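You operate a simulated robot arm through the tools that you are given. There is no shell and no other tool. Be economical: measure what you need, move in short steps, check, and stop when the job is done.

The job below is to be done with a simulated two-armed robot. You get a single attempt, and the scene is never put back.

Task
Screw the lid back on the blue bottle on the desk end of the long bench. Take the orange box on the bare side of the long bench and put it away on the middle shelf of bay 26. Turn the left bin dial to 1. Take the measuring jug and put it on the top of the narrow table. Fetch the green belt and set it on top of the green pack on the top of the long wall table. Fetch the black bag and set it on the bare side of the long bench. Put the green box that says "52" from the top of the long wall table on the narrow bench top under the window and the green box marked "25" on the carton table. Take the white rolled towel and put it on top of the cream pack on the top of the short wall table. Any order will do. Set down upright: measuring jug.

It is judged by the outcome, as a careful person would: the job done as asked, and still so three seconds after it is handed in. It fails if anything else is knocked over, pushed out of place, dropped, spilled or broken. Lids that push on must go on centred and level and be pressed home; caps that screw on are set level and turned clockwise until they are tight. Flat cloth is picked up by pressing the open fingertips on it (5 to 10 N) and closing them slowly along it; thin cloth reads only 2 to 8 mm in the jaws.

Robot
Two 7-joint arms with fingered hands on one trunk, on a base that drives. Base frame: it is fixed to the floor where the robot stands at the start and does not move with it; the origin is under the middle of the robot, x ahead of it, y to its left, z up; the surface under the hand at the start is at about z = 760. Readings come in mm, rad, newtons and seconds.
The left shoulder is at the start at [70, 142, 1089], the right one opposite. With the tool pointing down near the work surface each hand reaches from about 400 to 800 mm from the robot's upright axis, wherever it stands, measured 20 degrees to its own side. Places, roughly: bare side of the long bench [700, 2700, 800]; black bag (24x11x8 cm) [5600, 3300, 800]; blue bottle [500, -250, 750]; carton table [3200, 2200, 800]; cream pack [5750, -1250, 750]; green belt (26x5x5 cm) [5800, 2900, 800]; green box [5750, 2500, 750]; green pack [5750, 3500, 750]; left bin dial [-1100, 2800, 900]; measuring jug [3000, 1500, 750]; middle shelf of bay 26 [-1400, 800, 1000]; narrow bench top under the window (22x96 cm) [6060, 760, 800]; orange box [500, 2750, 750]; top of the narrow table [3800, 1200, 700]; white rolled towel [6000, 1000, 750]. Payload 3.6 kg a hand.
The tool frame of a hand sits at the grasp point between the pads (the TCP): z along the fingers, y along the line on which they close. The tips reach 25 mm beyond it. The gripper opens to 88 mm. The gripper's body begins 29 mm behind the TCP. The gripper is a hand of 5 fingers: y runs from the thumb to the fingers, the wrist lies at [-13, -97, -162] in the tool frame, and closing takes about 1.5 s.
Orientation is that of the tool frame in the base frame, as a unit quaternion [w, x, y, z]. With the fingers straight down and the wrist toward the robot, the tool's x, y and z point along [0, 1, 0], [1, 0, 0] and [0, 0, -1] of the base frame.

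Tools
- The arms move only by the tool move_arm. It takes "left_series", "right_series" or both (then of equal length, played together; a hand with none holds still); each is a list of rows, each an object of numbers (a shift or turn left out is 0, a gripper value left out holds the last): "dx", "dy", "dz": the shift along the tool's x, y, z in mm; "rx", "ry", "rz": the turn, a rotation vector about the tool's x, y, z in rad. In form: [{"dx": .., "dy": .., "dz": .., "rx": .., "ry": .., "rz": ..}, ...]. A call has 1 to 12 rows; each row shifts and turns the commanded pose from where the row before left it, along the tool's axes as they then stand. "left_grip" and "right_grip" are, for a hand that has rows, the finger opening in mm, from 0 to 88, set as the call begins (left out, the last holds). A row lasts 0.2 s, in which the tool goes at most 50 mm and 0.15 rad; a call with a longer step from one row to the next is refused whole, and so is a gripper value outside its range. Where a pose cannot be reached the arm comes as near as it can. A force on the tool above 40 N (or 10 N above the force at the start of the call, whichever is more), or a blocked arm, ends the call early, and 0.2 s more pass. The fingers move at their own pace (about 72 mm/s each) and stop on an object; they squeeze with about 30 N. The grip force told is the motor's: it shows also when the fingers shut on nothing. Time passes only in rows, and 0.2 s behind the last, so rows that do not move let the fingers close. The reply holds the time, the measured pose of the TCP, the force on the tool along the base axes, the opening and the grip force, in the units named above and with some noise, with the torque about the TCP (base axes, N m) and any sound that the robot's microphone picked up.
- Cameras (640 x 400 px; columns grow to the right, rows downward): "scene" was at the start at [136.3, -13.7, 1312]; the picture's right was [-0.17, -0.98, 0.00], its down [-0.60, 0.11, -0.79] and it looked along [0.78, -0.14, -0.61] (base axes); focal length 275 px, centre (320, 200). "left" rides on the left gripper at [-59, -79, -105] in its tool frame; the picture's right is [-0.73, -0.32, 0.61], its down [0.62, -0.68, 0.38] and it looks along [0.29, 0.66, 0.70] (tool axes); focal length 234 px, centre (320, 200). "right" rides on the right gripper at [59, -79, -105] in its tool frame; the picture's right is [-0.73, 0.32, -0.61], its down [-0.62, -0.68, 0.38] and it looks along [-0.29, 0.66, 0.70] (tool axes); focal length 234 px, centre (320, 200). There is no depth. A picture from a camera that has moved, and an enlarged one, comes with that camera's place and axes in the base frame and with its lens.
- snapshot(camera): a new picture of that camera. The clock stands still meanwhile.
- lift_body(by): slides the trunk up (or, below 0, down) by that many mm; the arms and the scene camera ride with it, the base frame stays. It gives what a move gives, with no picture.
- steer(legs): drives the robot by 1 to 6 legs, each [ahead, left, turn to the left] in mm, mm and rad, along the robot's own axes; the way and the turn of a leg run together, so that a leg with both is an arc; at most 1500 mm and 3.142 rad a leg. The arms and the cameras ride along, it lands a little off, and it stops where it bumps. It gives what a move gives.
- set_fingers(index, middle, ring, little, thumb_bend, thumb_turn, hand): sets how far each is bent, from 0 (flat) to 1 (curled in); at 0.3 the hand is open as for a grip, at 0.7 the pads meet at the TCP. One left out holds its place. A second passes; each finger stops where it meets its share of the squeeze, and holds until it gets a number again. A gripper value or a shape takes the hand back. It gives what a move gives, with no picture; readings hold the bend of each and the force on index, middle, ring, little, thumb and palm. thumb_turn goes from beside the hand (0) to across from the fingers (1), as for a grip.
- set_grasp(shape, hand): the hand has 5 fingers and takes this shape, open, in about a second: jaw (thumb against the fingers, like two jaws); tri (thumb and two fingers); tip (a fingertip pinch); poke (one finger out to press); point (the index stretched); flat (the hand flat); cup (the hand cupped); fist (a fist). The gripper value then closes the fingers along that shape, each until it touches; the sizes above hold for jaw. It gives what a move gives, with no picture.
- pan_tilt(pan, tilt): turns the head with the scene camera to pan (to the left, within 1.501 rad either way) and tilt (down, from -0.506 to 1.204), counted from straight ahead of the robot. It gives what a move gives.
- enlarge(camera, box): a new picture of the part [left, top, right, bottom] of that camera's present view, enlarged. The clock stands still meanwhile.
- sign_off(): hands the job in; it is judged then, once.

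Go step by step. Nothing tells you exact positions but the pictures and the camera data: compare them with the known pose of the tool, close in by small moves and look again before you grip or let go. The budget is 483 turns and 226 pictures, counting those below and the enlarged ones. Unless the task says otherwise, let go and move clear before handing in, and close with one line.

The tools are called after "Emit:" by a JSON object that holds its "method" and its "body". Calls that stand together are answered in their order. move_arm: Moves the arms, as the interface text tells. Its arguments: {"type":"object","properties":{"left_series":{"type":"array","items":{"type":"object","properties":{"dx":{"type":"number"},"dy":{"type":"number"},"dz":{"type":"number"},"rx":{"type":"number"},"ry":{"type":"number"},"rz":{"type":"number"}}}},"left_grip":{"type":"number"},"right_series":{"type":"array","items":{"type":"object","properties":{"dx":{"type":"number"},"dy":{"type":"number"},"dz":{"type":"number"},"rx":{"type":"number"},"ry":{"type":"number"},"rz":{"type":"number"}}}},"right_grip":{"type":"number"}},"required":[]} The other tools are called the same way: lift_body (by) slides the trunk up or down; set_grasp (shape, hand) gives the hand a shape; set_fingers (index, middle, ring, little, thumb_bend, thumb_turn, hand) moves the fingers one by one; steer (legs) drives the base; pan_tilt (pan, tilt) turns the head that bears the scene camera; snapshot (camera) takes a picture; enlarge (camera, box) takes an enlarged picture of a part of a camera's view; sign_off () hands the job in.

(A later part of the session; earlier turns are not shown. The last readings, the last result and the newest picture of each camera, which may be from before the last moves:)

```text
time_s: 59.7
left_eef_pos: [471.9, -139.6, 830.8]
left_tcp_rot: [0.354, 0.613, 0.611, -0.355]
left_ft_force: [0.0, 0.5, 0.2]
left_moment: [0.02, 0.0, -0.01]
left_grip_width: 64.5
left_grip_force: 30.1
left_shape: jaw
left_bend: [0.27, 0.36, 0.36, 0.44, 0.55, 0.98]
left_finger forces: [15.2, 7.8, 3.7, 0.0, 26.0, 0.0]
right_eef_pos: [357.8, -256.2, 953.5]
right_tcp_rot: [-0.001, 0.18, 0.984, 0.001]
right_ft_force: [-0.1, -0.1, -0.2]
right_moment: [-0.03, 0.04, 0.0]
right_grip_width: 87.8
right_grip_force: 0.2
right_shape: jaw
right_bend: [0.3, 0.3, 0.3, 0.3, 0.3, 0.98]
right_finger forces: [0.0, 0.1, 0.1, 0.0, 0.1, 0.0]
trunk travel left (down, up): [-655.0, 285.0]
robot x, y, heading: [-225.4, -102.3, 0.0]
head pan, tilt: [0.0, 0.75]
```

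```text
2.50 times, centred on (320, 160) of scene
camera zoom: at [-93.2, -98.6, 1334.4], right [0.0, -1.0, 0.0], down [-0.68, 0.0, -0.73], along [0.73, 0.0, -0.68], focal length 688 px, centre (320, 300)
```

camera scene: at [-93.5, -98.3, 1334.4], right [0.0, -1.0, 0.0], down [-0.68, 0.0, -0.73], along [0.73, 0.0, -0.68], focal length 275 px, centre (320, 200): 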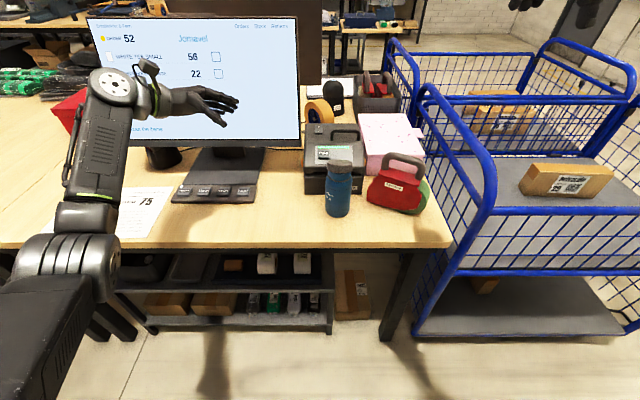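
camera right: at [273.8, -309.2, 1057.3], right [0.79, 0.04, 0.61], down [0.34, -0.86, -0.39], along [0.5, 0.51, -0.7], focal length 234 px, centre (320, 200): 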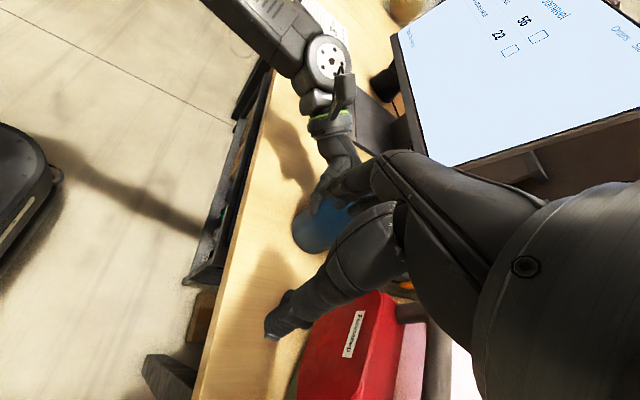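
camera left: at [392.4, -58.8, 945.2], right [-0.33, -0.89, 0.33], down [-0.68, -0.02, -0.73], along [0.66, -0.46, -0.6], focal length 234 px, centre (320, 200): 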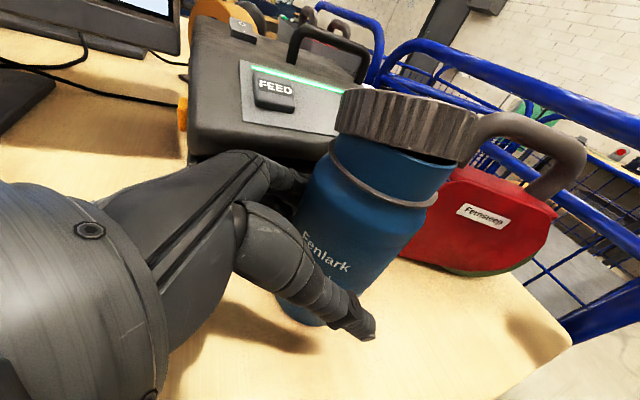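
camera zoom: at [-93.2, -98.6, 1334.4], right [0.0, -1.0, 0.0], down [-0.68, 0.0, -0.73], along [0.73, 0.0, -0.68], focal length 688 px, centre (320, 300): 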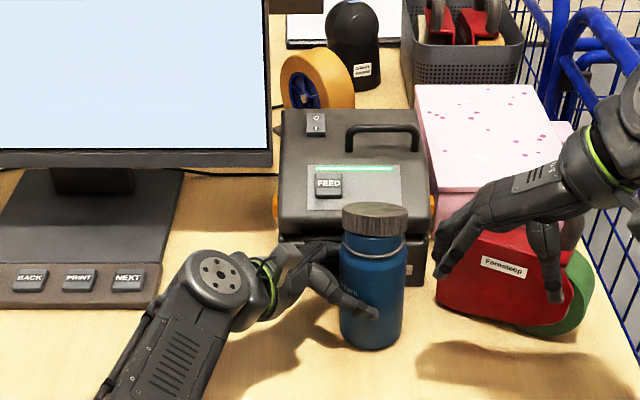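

Emit:
{"method": "move_arm", "body": {"right_series": [{"dz": -35}, {"dz": -35}, {"dx": -15.9, "dy": 33}, {"dx": -15.9, "dy": 33}, {"dx": -15.9, "dy": 33}, {"dx": -15.9, "dy": 33}, {"dx": 0}]}}

Emit:
{"method": "snapshot", "body": {"camera": "right"}}

Emit:
{"method": "enlarge", "body": {"camera": "scene", "box": [260, 100, 420, 220]}}

```text
time_s: 61.3
left_eef_pos: [471.6, -138.1, 831.2]
left_tcp_rot: [0.354, 0.613, 0.61, -0.355]
left_ft_force: [-0.2, -0.4, 0.1]
left_moment: [0.01, 0.01, -0.01]
left_grip_width: 64.4
left_grip_force: 29.7
left_shape: jaw
left_bend: [0.27, 0.36, 0.36, 0.44, 0.55, 0.98]
left_finger forces: [15.0, 7.7, 3.7, 0.1, 26.1, 0.1]
right_eef_pos: [371.3, -215.9, 1032.2]
right_tcp_rot: [0.001, 0.18, 0.984, 0.001]
right_ft_force: [0.5, -0.2, 0.0]
right_moment: [-0.01, 0.01, -0.04]
right_grip_width: 87.6
right_grip_force: 0.1
right_shape: jaw
right_bend: [0.3, 0.3, 0.3, 0.3, 0.3, 0.98]
right_finger forces: [0.1, 0.0, 0.1, 0.0, 0.0, 0.1]
right hand out of reach, approached as far as the arm can: row 3, 4, 5, 6
trunk travel left (down, up): [-655.0, 285.0]
robot x, y, heading: [-230.2, -101.6, -0.005]
head pan, tilt: [0.0, 0.75]
```

```text
173 pictures are left
camera right: at [287.4, -269.3, 1137.6], right [0.79, 0.04, 0.61], down [0.34, -0.86, -0.38], along [0.5, 0.51, -0.7], focal length 234 px, centre (320, 200)
```

right: 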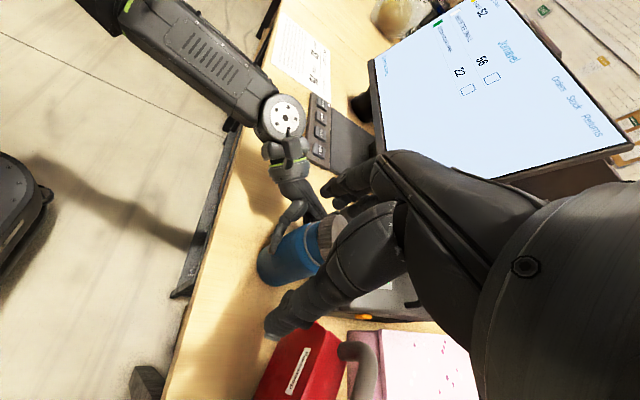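

```text
3.33 times, centred on (340, 160) of scene
camera zoom: at [-93.2, -98.6, 1334.4], right [0.0, -1.0, 0.0], down [-0.68, 0.0, -0.73], along [0.73, 0.0, -0.68], focal length 917 px, centre (253, 333)
```

zoom: 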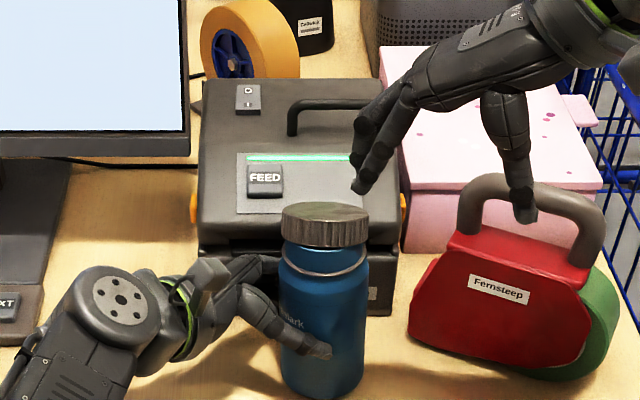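

Emit:
{"method": "move_arm", "body": {"right_series": [{"rz": 0.14}, {"rz": 0.14}, {"rz": 0.14}, {"rz": 0.14}, {"rz": 0.14}, {"rz": 0.14}, {"rz": 0.14}, {"rz": 0.14}, {"dx": 0}]}}

Emit:
{"method": "move_arm", "body": {"right_series": [{"dx": 20, "dy": 32}, {"dx": 18, "dy": 32}, {"dx": 15, "dy": 32}, {"dx": 0}]}}

```text
time_s: 63.3
left_eef_pos: [471.1, -138.5, 831.0]
left_tcp_rot: [0.355, 0.612, 0.61, -0.356]
left_ft_force: [0.0, -0.5, -0.1]
left_moment: [0.02, -0.02, 0.0]
left_grip_width: 64.3
left_grip_force: 29.7
left_shape: jaw
left_bend: [0.27, 0.36, 0.36, 0.44, 0.55, 0.98]
left_finger forces: [15.1, 7.9, 4.1, 0.0, 26.2, 0.0]
right_eef_pos: [372.2, -214.4, 1030.7]
right_tcp_rot: [-0.001, 0.676, 0.737, 0.0]
right_ft_force: [-0.7, 0.3, 0.3]
right_moment: [0.01, 0.02, -0.01]
right_grip_width: 88.1
right_grip_force: 0.1
right_shape: jaw
right_bend: [0.3, 0.3, 0.3, 0.3, 0.3, 0.98]
right_finger forces: [0.0, 0.0, 0.1, 0.0, 0.1, 0.0]
trunk travel left (down, up): [-655.0, 285.0]
robot x, y, heading: [-229.5, -101.6, -0.001]
head pan, tilt: [0.0, 0.75]
```

```text
time_s: 64.3
left_eef_pos: [472.2, -139.0, 832.2]
left_tcp_rot: [0.355, 0.613, 0.61, -0.356]
left_ft_force: [0.3, -0.2, -0.2]
left_moment: [0.01, 0.04, -0.01]
left_grip_width: 64.3
left_grip_force: 30.4
left_shape: jaw
left_bend: [0.27, 0.36, 0.36, 0.44, 0.55, 0.98]
left_finger forces: [15.1, 7.8, 3.8, 0.1, 26.2, 0.0]
right_eef_pos: [390.3, -221.0, 1035.4]
right_tcp_rot: [0.0, 0.674, 0.738, 0.001]
right_ft_force: [0.3, -0.1, -0.6]
right_moment: [0.02, 0.02, -0.02]
right_grip_width: 87.6
right_grip_force: 0.0
right_shape: jaw
right_bend: [0.3, 0.3, 0.3, 0.3, 0.3, 0.98]
right_finger forces: [0.0, 0.0, 0.0, 0.1, 0.0, 0.0]
right hand out of reach, approached as far as the arm can: row 1, 2, 3
trunk travel left (down, up): [-655.0, 285.0]
robot x, y, heading: [-224.5, -99.0, -0.0]
head pan, tilt: [0.0, 0.75]
```

The right arm is limited in this stance. I'll release the bottle, back the left hand out, and pick a better stance (bottle slightly right of centre, trunk higher).

Emit:
{"method": "move_arm", "body": {"left_grip": 88, "left_series": [{"dx": 0}, {"dx": 0}, {"dx": 0}, {"dx": 0}, {"dx": 0}, {"dx": 0}, {"dz": -10}, {"dz": -20}, {"dz": -30}, {"dz": -30}, {"dz": -30}, {"dz": -30}]}}

Emit:
{"method": "move_arm", "body": {"right_series": [{"dx": -40, "dz": -20}, {"dx": -40, "dz": -20}, {"dx": -40}, {"dx": 0}]}}

Emit:
{"method": "enlarge", "body": {"camera": "scene", "box": [260, 100, 420, 220]}}

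```text
time_s: 66.9
left_eef_pos: [471.3, -8.9, 908.8]
left_tcp_rot: [0.354, 0.613, 0.61, -0.356]
left_ft_force: [-0.9, 0.9, 0.4]
left_moment: [-0.02, 0.02, 0.0]
left_grip_width: 87.6
left_grip_force: 0.1
left_shape: jaw
left_bend: [0.3, 0.3, 0.3, 0.3, 0.3, 0.98]
left_finger forces: [0.0, 0.0, 0.0, 0.1, 0.0, 0.0]
right_eef_pos: [389.5, -219.7, 1034.4]
right_tcp_rot: [0.0, 0.675, 0.738, 0.001]
right_ft_force: [0.0, 0.5, 0.4]
right_moment: [0.0, -0.04, 0.0]
right_grip_width: 87.5
right_grip_force: 0.1
right_shape: jaw
right_bend: [0.3, 0.3, 0.3, 0.3, 0.3, 0.98]
right_finger forces: [0.0, 0.1, 0.1, 0.0, 0.0, 0.0]
trunk travel left (down, up): [-655.0, 285.0]
robot x, y, heading: [-228.2, -102.9, 0.007]
head pan, tilt: [0.0, 0.75]
```

```text
time_s: 67.9
left_eef_pos: [472.1, -8.6, 908.9]
left_tcp_rot: [0.354, 0.613, 0.61, -0.356]
left_ft_force: [0.8, 0.6, 0.4]
left_moment: [0.0, 0.02, 0.04]
left_grip_width: 87.9
left_grip_force: 0.1
left_shape: jaw
left_bend: [0.3, 0.3, 0.3, 0.3, 0.3, 0.98]
left_finger forces: [0.1, 0.1, 0.0, 0.0, 0.1, 0.0]
right_eef_pos: [398.4, -341.2, 1078.5]
right_tcp_rot: [0.0, 0.675, 0.738, 0.001]
right_ft_force: [-0.6, -0.4, 0.4]
right_moment: [0.0, -0.01, -0.01]
right_grip_width: 87.8
right_grip_force: 0.1
right_shape: jaw
right_bend: [0.3, 0.3, 0.3, 0.3, 0.3, 0.98]
right_finger forces: [0.0, 0.0, 0.1, 0.1, 0.0, 0.1]
trunk travel left (down, up): [-655.0, 285.0]
robot x, y, heading: [-226.5, -97.4, 0.001]
head pan, tilt: [0.0, 0.75]
```

```text
3.33 times, centred on (340, 160) of scene
camera zoom: at [-93.4, -97.6, 1334.4], right [0.0, -1.0, 0.0], down [-0.68, 0.0, -0.73], along [0.73, 0.0, -0.68], focal length 917 px, centre (253, 333)
```

zoom: 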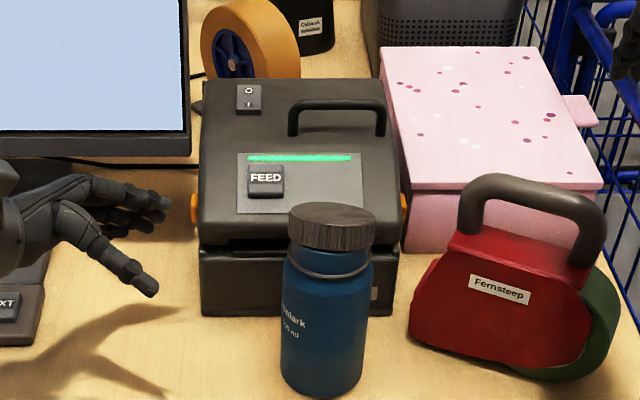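

Emit:
{"method": "move_arm", "body": {"left_series": [{"dy": -40}, {"dy": -40}, {"dx": 0}]}}

Emit:
{"method": "steer", "body": {"legs": [[57, 78, 0]]}}

Emit:
{"method": "lift_body", "body": {"by": 70}}

Emit:
{"method": "enlarge", "body": {"camera": "scene", "box": [240, 110, 480, 260]}}

```text
time_s: 68.7
left_eef_pos: [395.2, -9.4, 909.5]
left_tcp_rot: [0.353, 0.612, 0.611, -0.356]
left_ft_force: [-0.4, 0.0, -0.6]
left_moment: [0.0, 0.02, 0.04]
left_grip_width: 87.7
left_grip_force: 0.1
left_shape: jaw
left_bend: [0.3, 0.3, 0.3, 0.3, 0.3, 0.98]
left_finger forces: [0.1, 0.0, 0.1, 0.0, 0.1, 0.0]
right_eef_pos: [398.6, -341.4, 1076.9]
right_tcp_rot: [-0.002, 0.675, 0.738, -0.001]
right_ft_force: [-0.6, 0.6, -0.3]
right_moment: [0.0, -0.01, 0.03]
right_grip_width: 87.7
right_grip_force: 0.1
right_shape: jaw
right_bend: [0.3, 0.3, 0.3, 0.3, 0.3, 0.98]
right_finger forces: [0.0, 0.0, 0.0, 0.0, 0.0, 0.0]
trunk travel left (down, up): [-655.0, 285.0]
robot x, y, heading: [-228.0, -98.3, -0.0]
head pan, tilt: [0.0, 0.75]
```

```text
time_s: 69.9
left_eef_pos: [453.6, 68.8, 908.7]
left_tcp_rot: [0.353, 0.613, 0.611, -0.356]
left_ft_force: [-0.3, -0.6, -0.3]
left_moment: [0.01, -0.02, 0.0]
left_grip_width: 87.8
left_grip_force: 0.1
left_shape: jaw
left_bend: [0.3, 0.3, 0.3, 0.3, 0.3, 0.98]
left_finger forces: [0.1, 0.0, 0.1, 0.0, 0.0, 0.0]
right_eef_pos: [456.7, -261.9, 1077.8]
right_tcp_rot: [0.0, 0.675, 0.738, 0.0]
right_ft_force: [0.3, 0.4, 0.2]
right_moment: [0.05, 0.03, 0.01]
right_grip_width: 88.0
right_grip_force: 0.1
right_shape: jaw
right_bend: [0.3, 0.3, 0.3, 0.3, 0.3, 0.98]
right_finger forces: [0.0, 0.0, 0.0, 0.0, 0.0, 0.0]
trunk travel left (down, up): [-655.0, 285.0]
robot x, y, heading: [-167.9, -22.0, 0.005]
head pan, tilt: [0.0, 0.75]
```

```text
time_s: 71.0
left_eef_pos: [453.4, 70.0, 979.9]
left_tcp_rot: [0.355, 0.613, 0.61, -0.355]
left_ft_force: [-0.7, 0.2, 1.1]
left_moment: [0.0, -0.05, 0.01]
left_grip_width: 87.8
left_grip_force: 0.0
left_shape: jaw
left_bend: [0.3, 0.3, 0.3, 0.3, 0.3, 0.98]
left_finger forces: [0.0, 0.0, 0.0, 0.0, 0.0, 0.0]
right_eef_pos: [457.6, -262.8, 1147.9]
right_tcp_rot: [-0.001, 0.675, 0.738, 0.001]
right_ft_force: [0.1, -1.0, 0.4]
right_moment: [0.01, -0.04, -0.02]
right_grip_width: 87.7
right_grip_force: 0.1
right_shape: jaw
right_bend: [0.3, 0.3, 0.3, 0.3, 0.3, 0.98]
right_finger forces: [0.0, 0.0, 0.0, 0.0, 0.1, 0.0]
trunk travel left (down, up): [-725.0, 215.0]
robot x, y, heading: [-165.9, -23.5, 0.0]
head pan, tilt: [0.0, 0.75]
```

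```text
2.67 times, centred on (360, 185) of scene
camera zoom: at [-34.1, -19.9, 1404.4], right [0.0, -1.0, 0.0], down [-0.68, 0.0, -0.73], along [0.73, 0.0, -0.68], focal length 734 px, centre (213, 240)
```

zoom: 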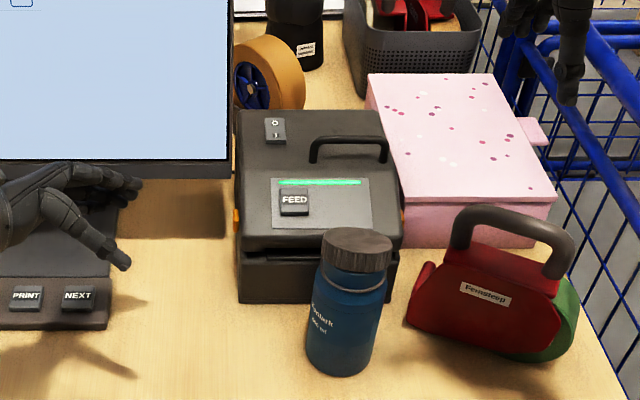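

Emit:
{"method": "move_arm", "body": {"right_series": [{"dx": 35.6, "dy": 6.5}, {"dx": 35.6, "dy": 6.5}, {"dx": 35.6, "dy": 6.5}, {"dz": 46, "rz": -0.14}, {"dz": 46, "rz": -0.14}, {"dz": 36, "rz": -0.14}, {"rz": -0.14}, {"rz": -0.14}, {"rz": -0.14}, {"rz": -0.14}, {"dx": 0}]}}

Emit:
{"method": "snapshot", "body": {"camera": "right"}}

Emit:
{"method": "enlarge", "body": {"camera": "scene", "box": [260, 110, 460, 260]}}

```text
time_s: 73.4
left_eef_pos: [454.1, 68.1, 979.1]
left_tcp_rot: [0.354, 0.613, 0.611, -0.355]
left_ft_force: [0.5, -0.6, 0.4]
left_moment: [-0.02, 0.01, -0.02]
left_grip_width: 87.6
left_grip_force: 0.1
left_shape: jaw
left_bend: [0.3, 0.3, 0.3, 0.3, 0.3, 0.98]
left_finger forces: [0.0, 0.0, 0.1, 0.0, 0.1, 0.1]
right_eef_pos: [442.3, -169.0, 1028.5]
right_tcp_rot: [0.0, 0.248, 0.969, 0.001]
right_ft_force: [0.2, -0.2, -1.1]
right_moment: [-0.02, 0.03, 0.0]
right_grip_width: 87.7
right_grip_force: 0.0
right_shape: jaw
right_bend: [0.3, 0.3, 0.3, 0.3, 0.3, 0.98]
right_finger forces: [0.0, 0.0, 0.1, 0.0, 0.0, 0.0]
right hand out of reach, approached as far as the arm can: row 6, 8, 9, 10
trunk travel left (down, up): [-725.0, 215.0]
robot x, y, heading: [-173.5, -21.4, 0.005]
head pan, tilt: [0.0, 0.75]
```

```text
169 pictures are left
camera right: at [352.2, -211.2, 1133.2], right [0.79, -0.07, 0.61], down [0.22, -0.9, -0.38], along [0.57, 0.44, -0.69], focal length 234 px, centre (320, 200)
```

right: 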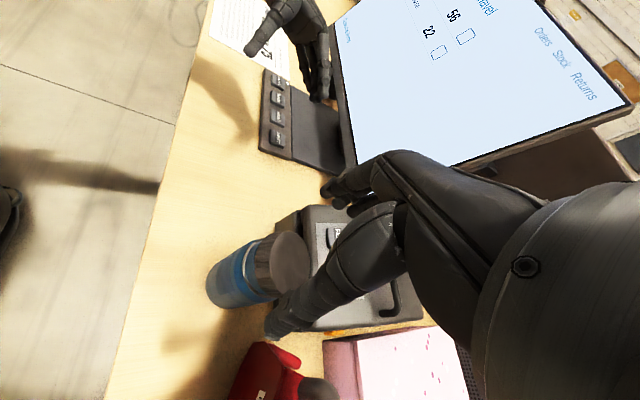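

```text
2.67 times, centred on (360, 185) of scene
camera zoom: at [-34.2, -19.9, 1404.4], right [0.0, -1.0, 0.0], down [-0.68, 0.0, -0.73], along [0.73, 0.0, -0.68], focal length 734 px, centre (213, 240)
```

zoom: 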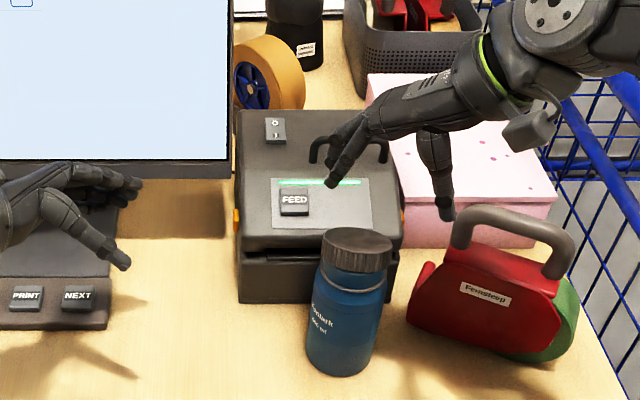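

Emit:
{"method": "move_arm", "body": {"left_series": [{"dy": -35}, {"dy": -35}]}}

Emit:
{"method": "steer", "body": {"legs": [[55, 0, 0]]}}

Emit:
{"method": "snapshot", "body": {"camera": "right"}}

Emit:
{"method": "enlarge", "body": {"camera": "scene", "box": [260, 130, 460, 280]}}

```text
time_s: 74.0
left_eef_pos: [381.4, 68.0, 980.7]
left_tcp_rot: [0.354, 0.613, 0.61, -0.355]
left_ft_force: [-0.6, -0.2, 0.5]
left_moment: [0.02, 0.0, 0.06]
left_grip_width: 87.8
left_grip_force: 0.0
left_shape: jaw
left_bend: [0.3, 0.3, 0.3, 0.3, 0.3, 0.98]
left_finger forces: [0.0, 0.0, 0.1, 0.0, 0.1, 0.0]
right_eef_pos: [442.2, -169.5, 1028.3]
right_tcp_rot: [0.001, 0.249, 0.969, 0.001]
right_ft_force: [-0.5, -0.4, 0.0]
right_moment: [0.03, 0.0, 0.01]
right_grip_width: 87.7
right_grip_force: 0.0
right_shape: jaw
right_bend: [0.3, 0.3, 0.3, 0.3, 0.3, 0.98]
right_finger forces: [0.1, 0.1, 0.1, 0.0, 0.0, 0.0]
trunk travel left (down, up): [-725.0, 215.0]
robot x, y, heading: [-166.8, -24.3, 0.003]
head pan, tilt: [0.0, 0.75]
```

```text
time_s: 74.9
left_eef_pos: [435.8, 67.9, 981.5]
left_tcp_rot: [0.355, 0.613, 0.611, -0.354]
left_ft_force: [0.2, 0.2, 0.3]
left_moment: [-0.01, 0.0, 0.03]
left_grip_width: 87.8
left_grip_force: 0.1
left_shape: jaw
left_bend: [0.3, 0.3, 0.3, 0.3, 0.3, 0.98]
left_finger forces: [0.0, 0.0, 0.1, 0.0, 0.0, 0.0]
right_eef_pos: [496.6, -169.4, 1030.7]
right_tcp_rot: [0.002, 0.249, 0.968, 0.002]
right_ft_force: [-0.4, -0.5, -0.2]
right_moment: [0.0, 0.0, 0.06]
right_grip_width: 87.6
right_grip_force: 0.1
right_shape: jaw
right_bend: [0.3, 0.3, 0.3, 0.3, 0.3, 0.98]
right_finger forces: [0.1, 0.0, 0.0, 0.1, 0.0, 0.1]
trunk travel left (down, up): [-725.0, 215.0]
robot x, y, heading: [-117.7, -20.4, -0.001]
head pan, tilt: [0.0, 0.75]
```

```text
167 pictures are left
camera right: at [405.2, -211.3, 1134.2], right [0.79, -0.07, 0.61], down [0.22, -0.9, -0.38], along [0.57, 0.44, -0.69], focal length 234 px, centre (320, 200)
```

right: 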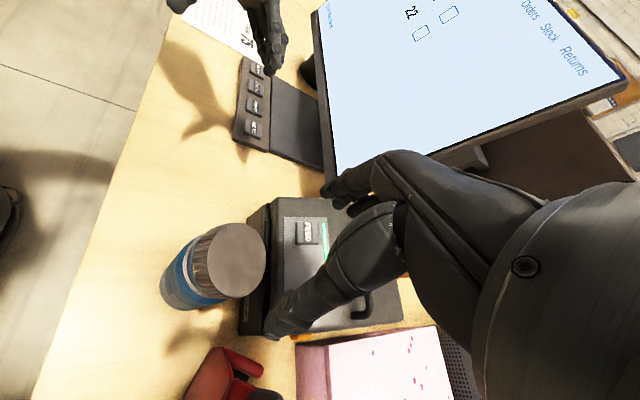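

```text
2.67 times, centred on (360, 205) of scene
camera zoom: at [18.5, -19.9, 1404.7], right [0.0, -1.0, 0.0], down [-0.68, 0.0, -0.73], along [0.73, 0.0, -0.68], focal length 734 px, centre (213, 187)
```

zoom: 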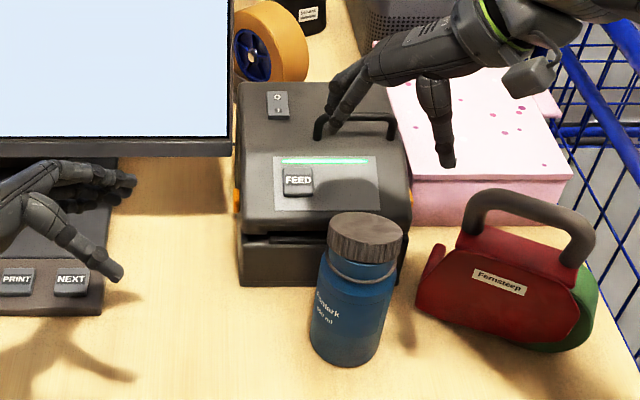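

Emit:
{"method": "move_arm", "body": {"left_series": [{"dx": 5.3, "dy": 7.8, "dz": 40}, {"dx": 5.3, "dy": 7.8, "dz": 40}, {"dx": 5.3, "dy": 7.8, "dz": 40}, {"dx": 5.3, "dy": 7.8, "dz": 40}, {"dx": 0}, {"dz": 25}, {"dz": 20}, {"dz": 15}, {"dx": 0}]}}

Emit:
{"method": "snapshot", "body": {"camera": "left"}}

Emit:
{"method": "enlarge", "body": {"camera": "scene", "box": [260, 130, 460, 280]}}

```text
time_s: 76.9
left_eef_pos: [466.7, -113.5, 854.5]
left_tcp_rot: [0.354, 0.612, 0.611, -0.356]
left_ft_force: [0.0, -1.1, -0.8]
left_moment: [0.01, -0.02, 0.0]
left_grip_width: 87.9
left_grip_force: 0.0
left_shape: jaw
left_bend: [0.3, 0.3, 0.3, 0.3, 0.3, 0.98]
left_finger forces: [0.1, 0.0, 0.1, 0.0, 0.0, 0.0]
right_eef_pos: [497.5, -169.3, 1028.1]
right_tcp_rot: [0.001, 0.249, 0.969, 0.001]
right_ft_force: [0.0, -0.2, 0.0]
right_moment: [0.01, 0.01, 0.02]
right_grip_width: 87.8
right_grip_force: 0.0
right_shape: jaw
right_bend: [0.3, 0.3, 0.3, 0.3, 0.3, 0.98]
right_finger forces: [0.0, 0.0, 0.0, 0.0, 0.0, 0.0]
trunk travel left (down, up): [-725.0, 215.0]
robot x, y, heading: [-112.6, -23.3, -0.0]
head pan, tilt: [0.0, 0.75]
```

```text
165 pictures are left
camera left: at [389.0, -51.0, 956.3], right [-0.33, -0.89, 0.33], down [-0.68, -0.02, -0.73], along [0.66, -0.46, -0.6], focal length 234 px, centre (320, 200)
```

left: 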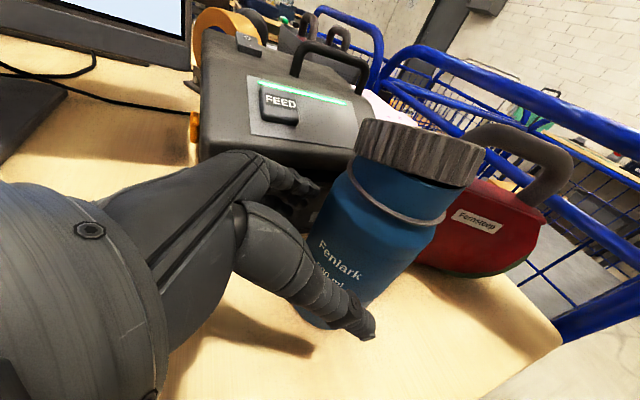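

```text
2.67 times, centred on (360, 205) of scene
camera zoom: at [20.5, -20.1, 1404.4], right [0.0, -1.0, 0.0], down [-0.68, 0.0, -0.73], along [0.73, 0.0, -0.68], focal length 734 px, centre (213, 187)
```

zoom: 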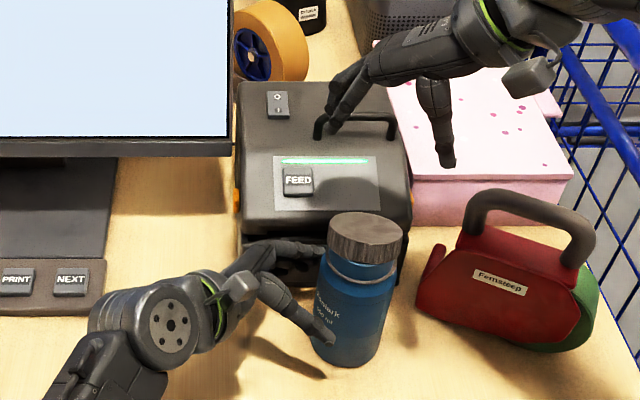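

Emit:
{"method": "move_arm", "body": {"left_series": [{"dz": 15}, {"dz": 15}, {"dz": 10}, {"dz": 6}, {"dx": 0}]}}

Emit:
{"method": "move_arm", "body": {"left_grip": 55, "left_series": [{"dx": 0}, {"dx": 0}, {"dx": 0}, {"dx": 0}, {"dx": 0}, {"dx": 0}, {"dx": 0}]}}

Emit:
{"method": "enlarge", "body": {"camera": "scene", "box": [320, 170, 440, 270]}}

Emit:
{"method": "snapshot", "body": {"camera": "right"}}

```text
time_s: 78.1
left_eef_pos: [468.8, -151.1, 830.2]
left_tcp_rot: [0.354, 0.613, 0.611, -0.356]
left_ft_force: [0.3, 0.7, 0.3]
left_moment: [0.04, 0.0, -0.02]
left_grip_width: 87.8
left_grip_force: 0.1
left_shape: jaw
left_bend: [0.3, 0.3, 0.3, 0.3, 0.3, 0.98]
left_finger forces: [0.7, 0.0, 0.0, 0.0, 0.0, 0.0]
right_eef_pos: [498.1, -169.6, 1027.5]
right_tcp_rot: [0.001, 0.25, 0.968, 0.001]
right_ft_force: [0.2, -0.1, -0.4]
right_moment: [0.02, 0.01, -0.01]
right_grip_width: 87.8
right_grip_force: 0.1
right_shape: jaw
right_bend: [0.3, 0.3, 0.3, 0.3, 0.3, 0.98]
right_finger forces: [0.0, 0.1, 0.1, 0.0, 0.0, 0.0]
trunk travel left (down, up): [-725.0, 215.0]
robot x, y, heading: [-114.0, -19.7, 0.005]
head pan, tilt: [0.0, 0.75]
```

```text
time_s: 79.7
left_eef_pos: [468.9, -151.1, 830.1]
left_tcp_rot: [0.354, 0.613, 0.611, -0.355]
left_ft_force: [-0.7, -0.5, -0.5]
left_moment: [0.02, -0.01, 0.02]
left_grip_width: 63.5
left_grip_force: 29.9
left_shape: jaw
left_bend: [0.27, 0.36, 0.34, 0.44, 0.57, 0.99]
left_finger forces: [17.3, 8.4, 3.5, 0.0, 28.8, 0.1]
right_eef_pos: [497.4, -170.7, 1027.6]
right_tcp_rot: [0.0, 0.248, 0.969, 0.001]
right_ft_force: [0.4, 0.3, 0.1]
right_moment: [0.01, -0.03, -0.01]
right_grip_width: 87.6
right_grip_force: 0.0
right_shape: jaw
right_bend: [0.3, 0.3, 0.3, 0.3, 0.3, 0.98]
right_finger forces: [0.1, 0.0, 0.1, 0.0, 0.0, 0.0]
trunk travel left (down, up): [-725.0, 215.0]
robot x, y, heading: [-115.4, -18.3, 0.005]
head pan, tilt: [0.0, 0.75]
```

```text
4.00 times, centred on (380, 220) of scene
camera zoom: at [20.6, -20.1, 1404.4], right [0.0, -1.0, 0.0], down [-0.68, 0.0, -0.73], along [0.73, 0.0, -0.68], focal length 1100 px, centre (80, 120)
```

zoom: 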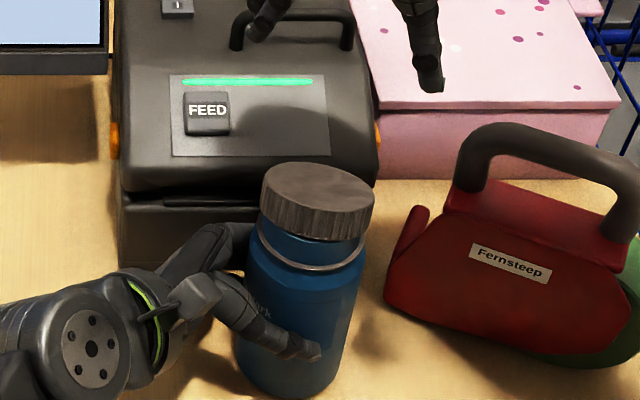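

```text
162 pictures are left
camera right: at [406.8, -211.5, 1133.2], right [0.79, -0.07, 0.61], down [0.22, -0.9, -0.38], along [0.57, 0.44, -0.69], focal length 234 px, centre (320, 200)
```

right: 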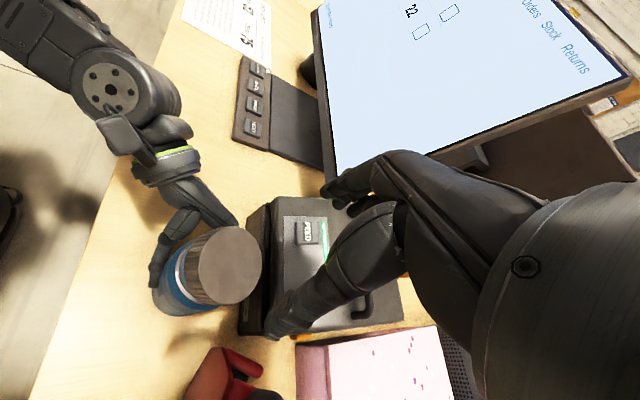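

Emit:
{"method": "move_arm", "body": {"right_series": [{"dx": 27.5, "dy": -7.1}, {"dz": 35}, {"dx": 0}]}}

Emit:
{"method": "snapshot", "body": {"camera": "right"}}

Emit:
{"method": "enlarge", "body": {"camera": "scene", "box": [320, 140, 440, 240]}}

```text
time_s: 80.5
left_eef_pos: [467.7, -152.2, 830.8]
left_tcp_rot: [0.354, 0.613, 0.611, -0.355]
left_ft_force: [0.0, 0.5, -0.1]
left_moment: [0.05, -0.04, 0.0]
left_grip_width: 62.8
left_grip_force: 30.6
left_shape: jaw
left_bend: [0.27, 0.36, 0.34, 0.44, 0.57, 0.98]
left_finger forces: [17.2, 8.6, 3.9, 0.1, 29.1, 0.1]
right_eef_pos: [470.7, -162.9, 992.1]
right_tcp_rot: [0.001, 0.25, 0.968, 0.001]
right_ft_force: [0.4, 0.0, 0.7]
right_moment: [0.0, 0.02, 0.01]
right_grip_width: 87.9
right_grip_force: 0.0
right_shape: jaw
right_bend: [0.3, 0.3, 0.3, 0.3, 0.3, 0.98]
right_finger forces: [0.1, 0.0, 0.0, 0.0, 0.1, 0.1]
trunk travel left (down, up): [-725.0, 215.0]
robot x, y, heading: [-111.1, -21.5, 0.004]
head pan, tilt: [0.0, 0.75]
```

```text
161 pictures are left
camera right: at [379.0, -204.8, 1097.0], right [0.79, -0.07, 0.61], down [0.22, -0.9, -0.38], along [0.57, 0.44, -0.69], focal length 234 px, centre (320, 200)
```

right: 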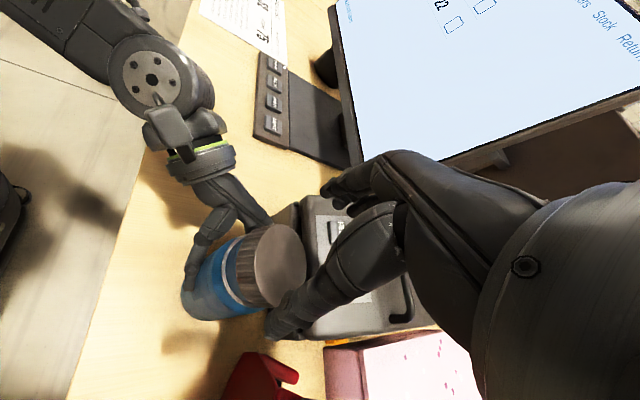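

```text
4.00 times, centred on (380, 190) of scene
camera zoom: at [19.9, -20.1, 1404.5], right [0.0, -1.0, 0.0], down [-0.68, 0.0, -0.73], along [0.73, 0.0, -0.68], focal length 1100 px, centre (80, 240)
```

zoom: 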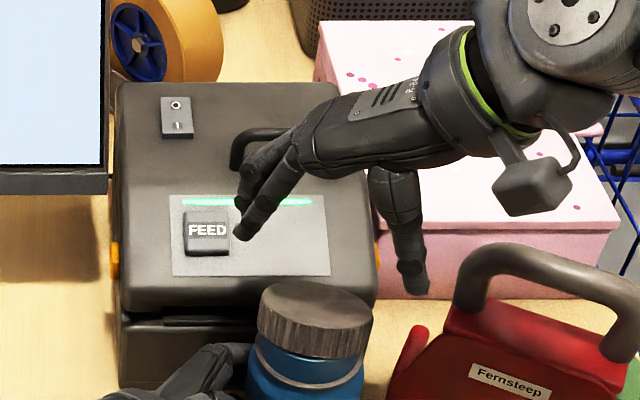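

Emit:
{"method": "move_arm", "body": {"right_series": [{"dx": -1, "dy": -1.8}, {"dz": 25}, {"dz": 12}, {"dx": 0}]}}

Emit:
{"method": "snapshot", "body": {"camera": "right"}}

Emit:
{"method": "enlarge", "body": {"camera": "scene", "box": [320, 140, 440, 240]}}

```text
time_s: 81.5
left_eef_pos: [467.9, -152.2, 829.9]
left_tcp_rot: [0.354, 0.612, 0.611, -0.355]
left_ft_force: [-0.9, -0.1, -0.3]
left_moment: [0.01, -0.01, 0.02]
left_grip_width: 62.9
left_grip_force: 30.1
left_shape: jaw
left_bend: [0.27, 0.36, 0.34, 0.44, 0.57, 0.98]
left_finger forces: [17.3, 8.5, 3.6, 0.1, 29.2, 0.0]
right_eef_pos: [462.0, -168.7, 959.4]
right_tcp_rot: [0.002, 0.25, 0.968, 0.002]
right_ft_force: [0.1, 0.0, 0.6]
right_moment: [0.04, 0.02, 0.01]
right_grip_width: 87.7
right_grip_force: 0.0
right_shape: jaw
right_bend: [0.3, 0.3, 0.3, 0.3, 0.3, 0.98]
right_finger forces: [0.0, 0.1, 0.0, 0.1, 0.1, 0.0]
right hand out of reach, approached as far as the arm can: row 3
trunk travel left (down, up): [-725.0, 215.0]
robot x, y, heading: [-111.9, -20.6, -0.001]
head pan, tilt: [0.0, 0.75]
```

```text
159 pictures are left
camera right: at [371.6, -210.3, 1065.4], right [0.79, -0.07, 0.61], down [0.22, -0.9, -0.38], along [0.57, 0.44, -0.69], focal length 234 px, centre (320, 200)
```

right: 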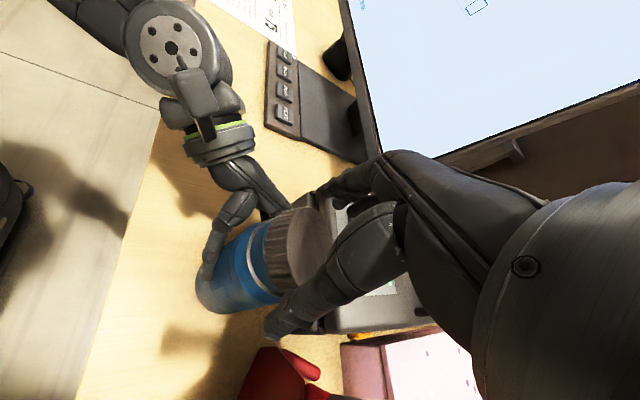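

```text
4.00 times, centred on (380, 190) of scene
camera zoom: at [20.6, -20.0, 1404.4], right [0.0, -1.0, 0.0], down [-0.68, 0.0, -0.73], along [0.73, 0.0, -0.68], focal length 1100 px, centre (80, 240)
```

zoom: 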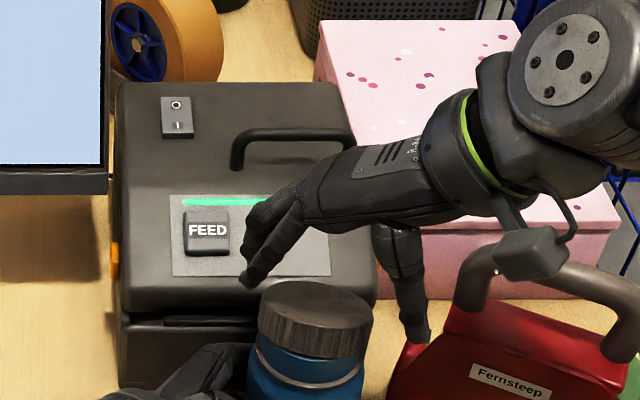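

Emit:
{"method": "move_arm", "body": {"right_series": [{"dz": -12}, {"rz": 0.14}, {"rz": 0.14}, {"rz": 0.14}, {"rz": 0.14}, {"dx": 0}]}}

```text
time_s: 82.9
left_eef_pos: [467.8, -152.1, 830.3]
left_tcp_rot: [0.354, 0.613, 0.611, -0.355]
left_ft_force: [0.2, -0.4, -0.7]
left_moment: [0.04, 0.02, 0.0]
left_grip_width: 62.9
left_grip_force: 30.0
left_shape: jaw
left_bend: [0.27, 0.36, 0.34, 0.44, 0.57, 0.98]
left_finger forces: [17.3, 8.7, 3.8, 0.0, 29.1, 0.1]
right_eef_pos: [462.4, -168.1, 972.2]
right_tcp_rot: [0.001, 0.506, 0.862, 0.002]
right_ft_force: [0.2, 0.7, 0.1]
right_moment: [-0.03, 0.0, -0.04]
right_grip_width: 87.9
right_grip_force: 0.1
right_shape: jaw
right_bend: [0.3, 0.3, 0.3, 0.3, 0.3, 0.98]
right_finger forces: [0.0, 0.1, 0.0, 0.1, 0.0, 0.1]
trunk travel left (down, up): [-725.0, 215.0]
robot x, y, heading: [-112.3, -19.6, 0.002]
head pan, tilt: [0.0, 0.75]
```

Emit:
{"method": "move_arm", "body": {"right_series": [{"dx": -1, "dy": 8.1}, {"dz": 10}, {"dz": 8}, {"dx": 0}]}}

Emit:
{"method": "snapshot", "body": {"camera": "right"}}

Emit:
{"method": "enlarge", "body": {"camera": "scene", "box": [320, 140, 440, 240]}}

```text
time_s: 83.9
left_eef_pos: [468.7, -151.9, 830.9]
left_tcp_rot: [0.354, 0.613, 0.61, -0.355]
left_ft_force: [-0.3, -1.5, -0.8]
left_moment: [0.01, 0.01, -0.01]
left_grip_width: 62.8
left_grip_force: 30.3
left_shape: jaw
left_bend: [0.27, 0.36, 0.34, 0.44, 0.57, 0.98]
left_finger forces: [17.3, 8.6, 3.9, 0.1, 29.0, 0.1]
right_eef_pos: [471.0, -165.8, 953.8]
right_tcp_rot: [0.001, 0.507, 0.862, 0.0]
right_ft_force: [0.3, 0.5, -0.5]
right_moment: [0.0, 0.02, 0.0]
right_grip_width: 87.6
right_grip_force: 0.1
right_shape: jaw
right_bend: [0.3, 0.3, 0.3, 0.3, 0.3, 0.98]
right_finger forces: [0.0, 0.0, 0.0, 0.1, 0.0, 0.1]
trunk travel left (down, up): [-725.0, 215.0]
robot x, y, heading: [-114.3, -21.2, 0.002]
head pan, tilt: [0.0, 0.75]
```

```text
157 pictures are left
camera right: at [372.3, -152.8, 1059.5], right [0.63, -0.48, 0.61], down [-0.29, -0.88, -0.39], along [0.72, 0.07, -0.69], focal length 234 px, centre (320, 200)
```

right: 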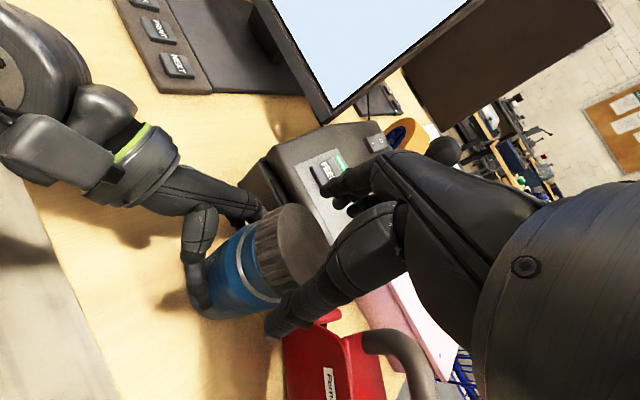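

```text
4.00 times, centred on (380, 190) of scene
camera zoom: at [20.5, -20.1, 1404.4], right [0.0, -1.0, 0.0], down [-0.68, 0.0, -0.73], along [0.73, 0.0, -0.68], focal length 1100 px, centre (80, 240)
```

zoom: 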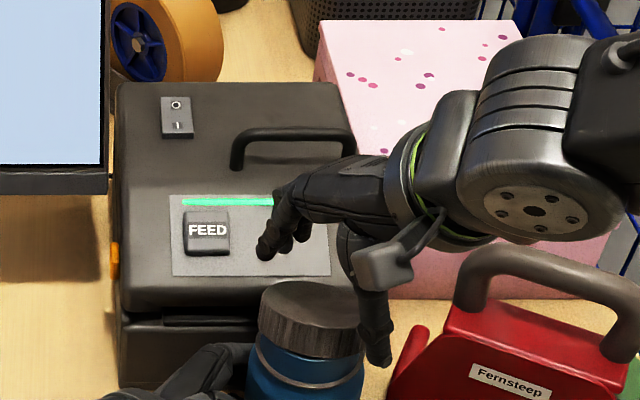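

Emit:
{"method": "move_arm", "body": {"right_series": [{"dx": 1.5, "dy": -2.6}, {"dz": 7}, {"dz": 6}, {"dx": 0}]}}

Emit:
{"method": "snapshot", "body": {"camera": "right"}}

Emit:
{"method": "enlarge", "body": {"camera": "scene", "box": [320, 140, 440, 240]}}

```text
time_s: 84.9
left_eef_pos: [467.7, -151.4, 829.3]
left_tcp_rot: [0.354, 0.613, 0.61, -0.355]
left_ft_force: [-0.3, 0.4, 0.5]
left_moment: [-0.01, -0.05, 0.03]
left_grip_width: 62.9
left_grip_force: 31.0
left_shape: jaw
left_bend: [0.27, 0.36, 0.34, 0.44, 0.57, 0.98]
left_finger forces: [17.2, 8.6, 3.9, 0.0, 29.2, 0.0]
right_eef_pos: [467.0, -167.4, 943.3]
right_tcp_rot: [0.001, 0.507, 0.862, 0.001]
right_ft_force: [-0.6, -0.2, 0.0]
right_moment: [0.0, 0.0, 0.02]
right_grip_width: 87.8
right_grip_force: 0.0
right_shape: jaw
right_bend: [0.3, 0.3, 0.3, 0.3, 0.3, 0.98]
right_finger forces: [0.0, 0.0, 0.0, 0.1, 0.0, 0.0]
right hand out of reach, approached as far as the arm can: row 3
trunk travel left (down, up): [-725.0, 215.0]
robot x, y, heading: [-111.8, -20.4, -0.004]
head pan, tilt: [0.0, 0.75]
```

```text
155 pictures are left
camera right: at [368.3, -155.7, 1048.6], right [0.63, -0.48, 0.61], down [-0.29, -0.88, -0.39], along [0.72, 0.07, -0.69], focal length 234 px, centre (320, 200)
```

right: 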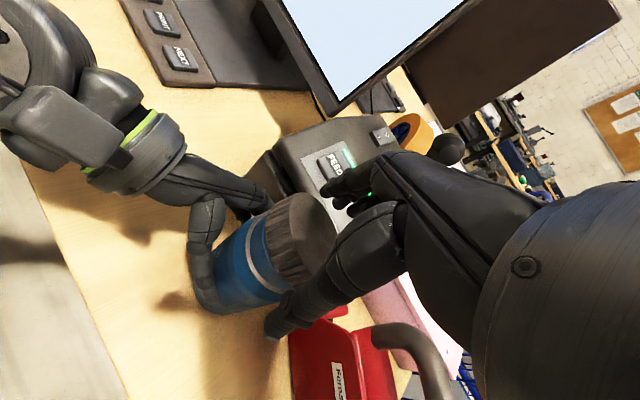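

```text
4.00 times, centred on (380, 190) of scene
camera zoom: at [20.6, -20.1, 1404.4], right [0.0, -1.0, 0.0], down [-0.68, 0.0, -0.73], along [0.73, 0.0, -0.68], focal length 1100 px, centre (80, 240)
```

zoom: 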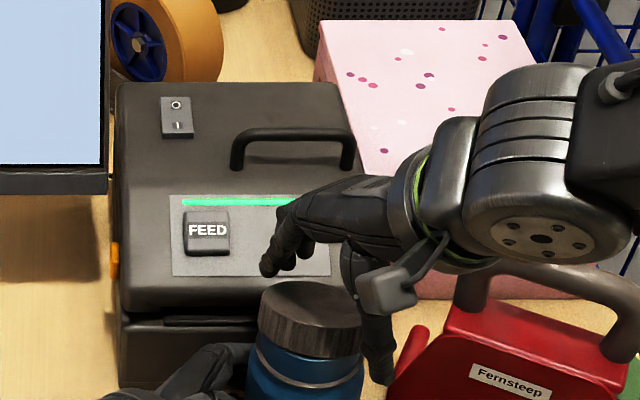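

The right hand is at its lower limit. I'll release again and lower the trunk by 100 mm, which suits both arms.

Emit:
{"method": "move_arm", "body": {"left_grip": 88, "left_series": [{"dx": 0}, {"dx": 0}, {"dx": 0}, {"dx": 0}, {"dx": 0}, {"dx": 0}, {"dz": -10}, {"dz": -20}, {"dz": -30}, {"dz": -30}, {"dz": -20}, {"dx": 0}], "right_series": [{"dz": -20}, {"dz": -40}, {"dz": -40}, {"dz": -40}, {"dx": 0}, {"dx": 0}, {"dx": 0}, {"dx": 0}, {"dx": 0}, {"dx": 0}, {"dx": 0}, {"dx": 0}]}}

Emit:
{"method": "move_arm", "body": {"left_series": [{"dx": -43, "dz": -25}, {"dx": -43, "dz": -25}, {"dx": 0}]}}

Emit:
{"method": "lift_body", "body": {"by": -100}}

Emit:
{"method": "enlarge", "body": {"camera": "scene", "box": [260, 130, 460, 280]}}

```text
time_s: 87.5
left_eef_pos: [468.4, -56.2, 885.5]
left_tcp_rot: [0.354, 0.613, 0.611, -0.355]
left_ft_force: [0.4, -0.7, -0.4]
left_moment: [0.03, -0.02, -0.01]
left_grip_width: 87.5
left_grip_force: 0.1
left_shape: jaw
left_bend: [0.3, 0.3, 0.3, 0.3, 0.3, 0.98]
left_finger forces: [0.0, 0.1, 0.0, 0.1, 0.0, 0.0]
right_eef_pos: [466.2, -168.5, 1084.3]
right_tcp_rot: [-0.001, 0.507, 0.862, 0.001]
right_ft_force: [-0.4, 0.1, 0.5]
right_moment: [-0.02, -0.02, 0.02]
right_grip_width: 87.8
right_grip_force: 0.0
right_shape: jaw
right_bend: [0.3, 0.3, 0.3, 0.3, 0.3, 0.98]
right_finger forces: [0.0, 0.0, 0.1, 0.0, 0.0, 0.1]
trunk travel left (down, up): [-725.0, 215.0]
robot x, y, heading: [-113.4, -21.7, -0.001]
head pan, tilt: [0.0, 0.75]
```

```text
time_s: 88.3
left_eef_pos: [470.1, -53.3, 986.1]
left_tcp_rot: [0.354, 0.612, 0.611, -0.355]
left_ft_force: [-0.8, -0.2, 0.4]
left_moment: [-0.03, 0.0, 0.02]
left_grip_width: 87.8
left_grip_force: 0.0
left_shape: jaw
left_bend: [0.3, 0.3, 0.3, 0.3, 0.3, 0.98]
left_finger forces: [0.0, 0.0, 0.0, 0.0, 0.0, 0.0]
right_eef_pos: [466.4, -168.2, 1083.3]
right_tcp_rot: [0.0, 0.506, 0.862, 0.001]
right_ft_force: [0.6, -0.1, 0.0]
right_moment: [0.01, -0.01, -0.01]
right_grip_width: 88.0
right_grip_force: 0.0
right_shape: jaw
right_bend: [0.3, 0.3, 0.3, 0.3, 0.3, 0.98]
right_finger forces: [0.1, 0.0, 0.0, 0.0, 0.1, 0.0]
trunk travel left (down, up): [-725.0, 215.0]
robot x, y, heading: [-115.2, -23.1, -0.004]
head pan, tilt: [0.0, 0.75]
```

```text
time_s: 89.6
left_eef_pos: [469.4, -52.7, 885.4]
left_tcp_rot: [0.355, 0.613, 0.61, -0.355]
left_ft_force: [-0.6, -0.1, 0.5]
left_moment: [-0.01, -0.03, -0.01]
left_grip_width: 87.4
left_grip_force: 0.0
left_shape: jaw
left_bend: [0.3, 0.3, 0.3, 0.3, 0.3, 0.98]
left_finger forces: [0.0, 0.1, 0.0, 0.0, 0.0, 0.0]
right_eef_pos: [466.8, -167.7, 985.3]
right_tcp_rot: [0.001, 0.507, 0.862, 0.0]
right_ft_force: [-0.2, 0.0, 0.5]
right_moment: [-0.02, -0.03, 0.02]
right_grip_width: 87.7
right_grip_force: 0.1
right_shape: jaw
right_bend: [0.3, 0.3, 0.3, 0.3, 0.3, 0.98]
right_finger forces: [0.0, 0.1, 0.1, 0.0, 0.1, 0.0]
trunk travel left (down, up): [-625.0, 315.0]
robot x, y, heading: [-111.7, -20.5, 0.004]
head pan, tilt: [0.0, 0.75]
```

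```text
2.67 times, centred on (360, 205) of scene
camera zoom: at [20.3, -20.0, 1304.5], right [0.0, -1.0, 0.0], down [-0.68, 0.0, -0.73], along [0.73, 0.0, -0.68], focal length 734 px, centre (213, 187)
```

zoom: 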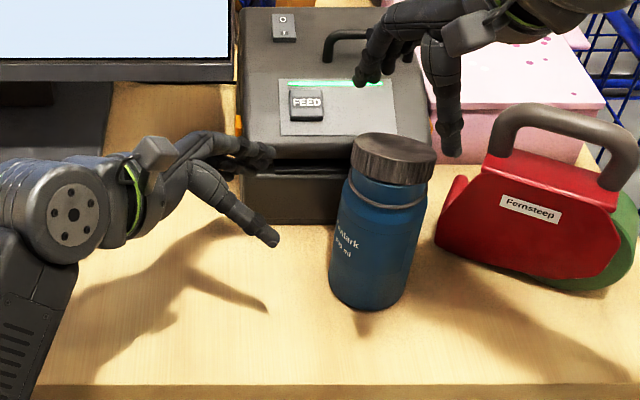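

Emit:
{"method": "move_arm", "body": {"right_series": [{"dz": 15}, {"dz": 15}, {"dx": 0}]}}

Emit:
{"method": "enlarge", "body": {"camera": "right", "box": [200, 160, 440, 340]}}

Emit:
{"method": "enlarge", "body": {"camera": "scene", "box": [320, 110, 440, 210]}}

```text
time_s: 90.4
left_eef_pos: [469.6, -53.7, 885.7]
left_tcp_rot: [0.354, 0.612, 0.611, -0.356]
left_ft_force: [0.3, 0.1, 0.5]
left_moment: [0.02, 0.02, 0.01]
left_grip_width: 87.9
left_grip_force: 0.0
left_shape: jaw
left_bend: [0.3, 0.3, 0.3, 0.3, 0.3, 0.98]
left_finger forces: [0.0, 0.0, 0.0, 0.0, 0.0, 0.1]
right_eef_pos: [466.6, -167.7, 953.8]
right_tcp_rot: [0.001, 0.507, 0.862, 0.0]
right_ft_force: [-0.7, 0.3, 0.2]
right_moment: [0.01, 0.0, 0.03]
right_grip_width: 87.7
right_grip_force: 0.1
right_shape: jaw
right_bend: [0.3, 0.3, 0.3, 0.3, 0.3, 0.98]
right_finger forces: [0.0, 0.0, 0.0, 0.0, 0.1, 0.1]
trunk travel left (down, up): [-625.0, 315.0]
robot x, y, heading: [-115.5, -22.6, 0.004]
head pan, tilt: [0.0, 0.75]
```

```text
2.22 times, centred on (320, 250) of right
camera zoom: at [368.1, -155.6, 1058.5], right [0.63, -0.48, 0.61], down [-0.29, -0.88, -0.39], along [0.72, 0.07, -0.69], focal length 520 px, centre (320, 89)
```

zoom: 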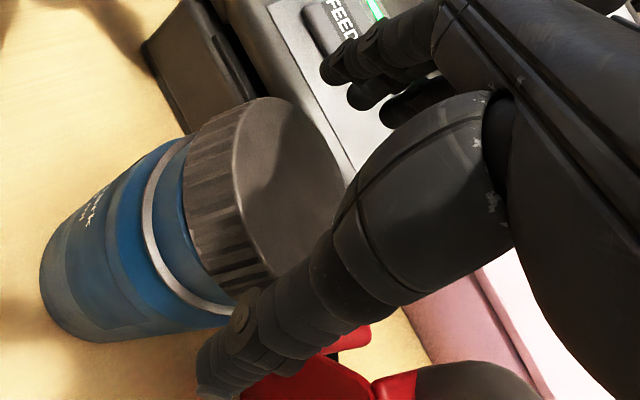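

```text
4.00 times, centred on (380, 160) of scene
camera zoom: at [20.4, -20.0, 1304.5], right [0.0, -1.0, 0.0], down [-0.68, 0.0, -0.73], along [0.73, 0.0, -0.68], focal length 1100 px, centre (80, 360)
```

zoom: 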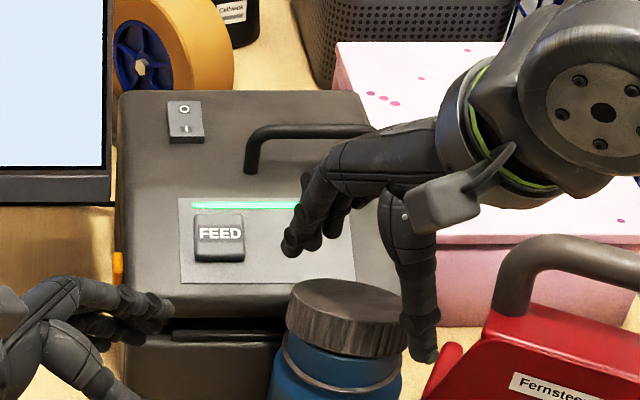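

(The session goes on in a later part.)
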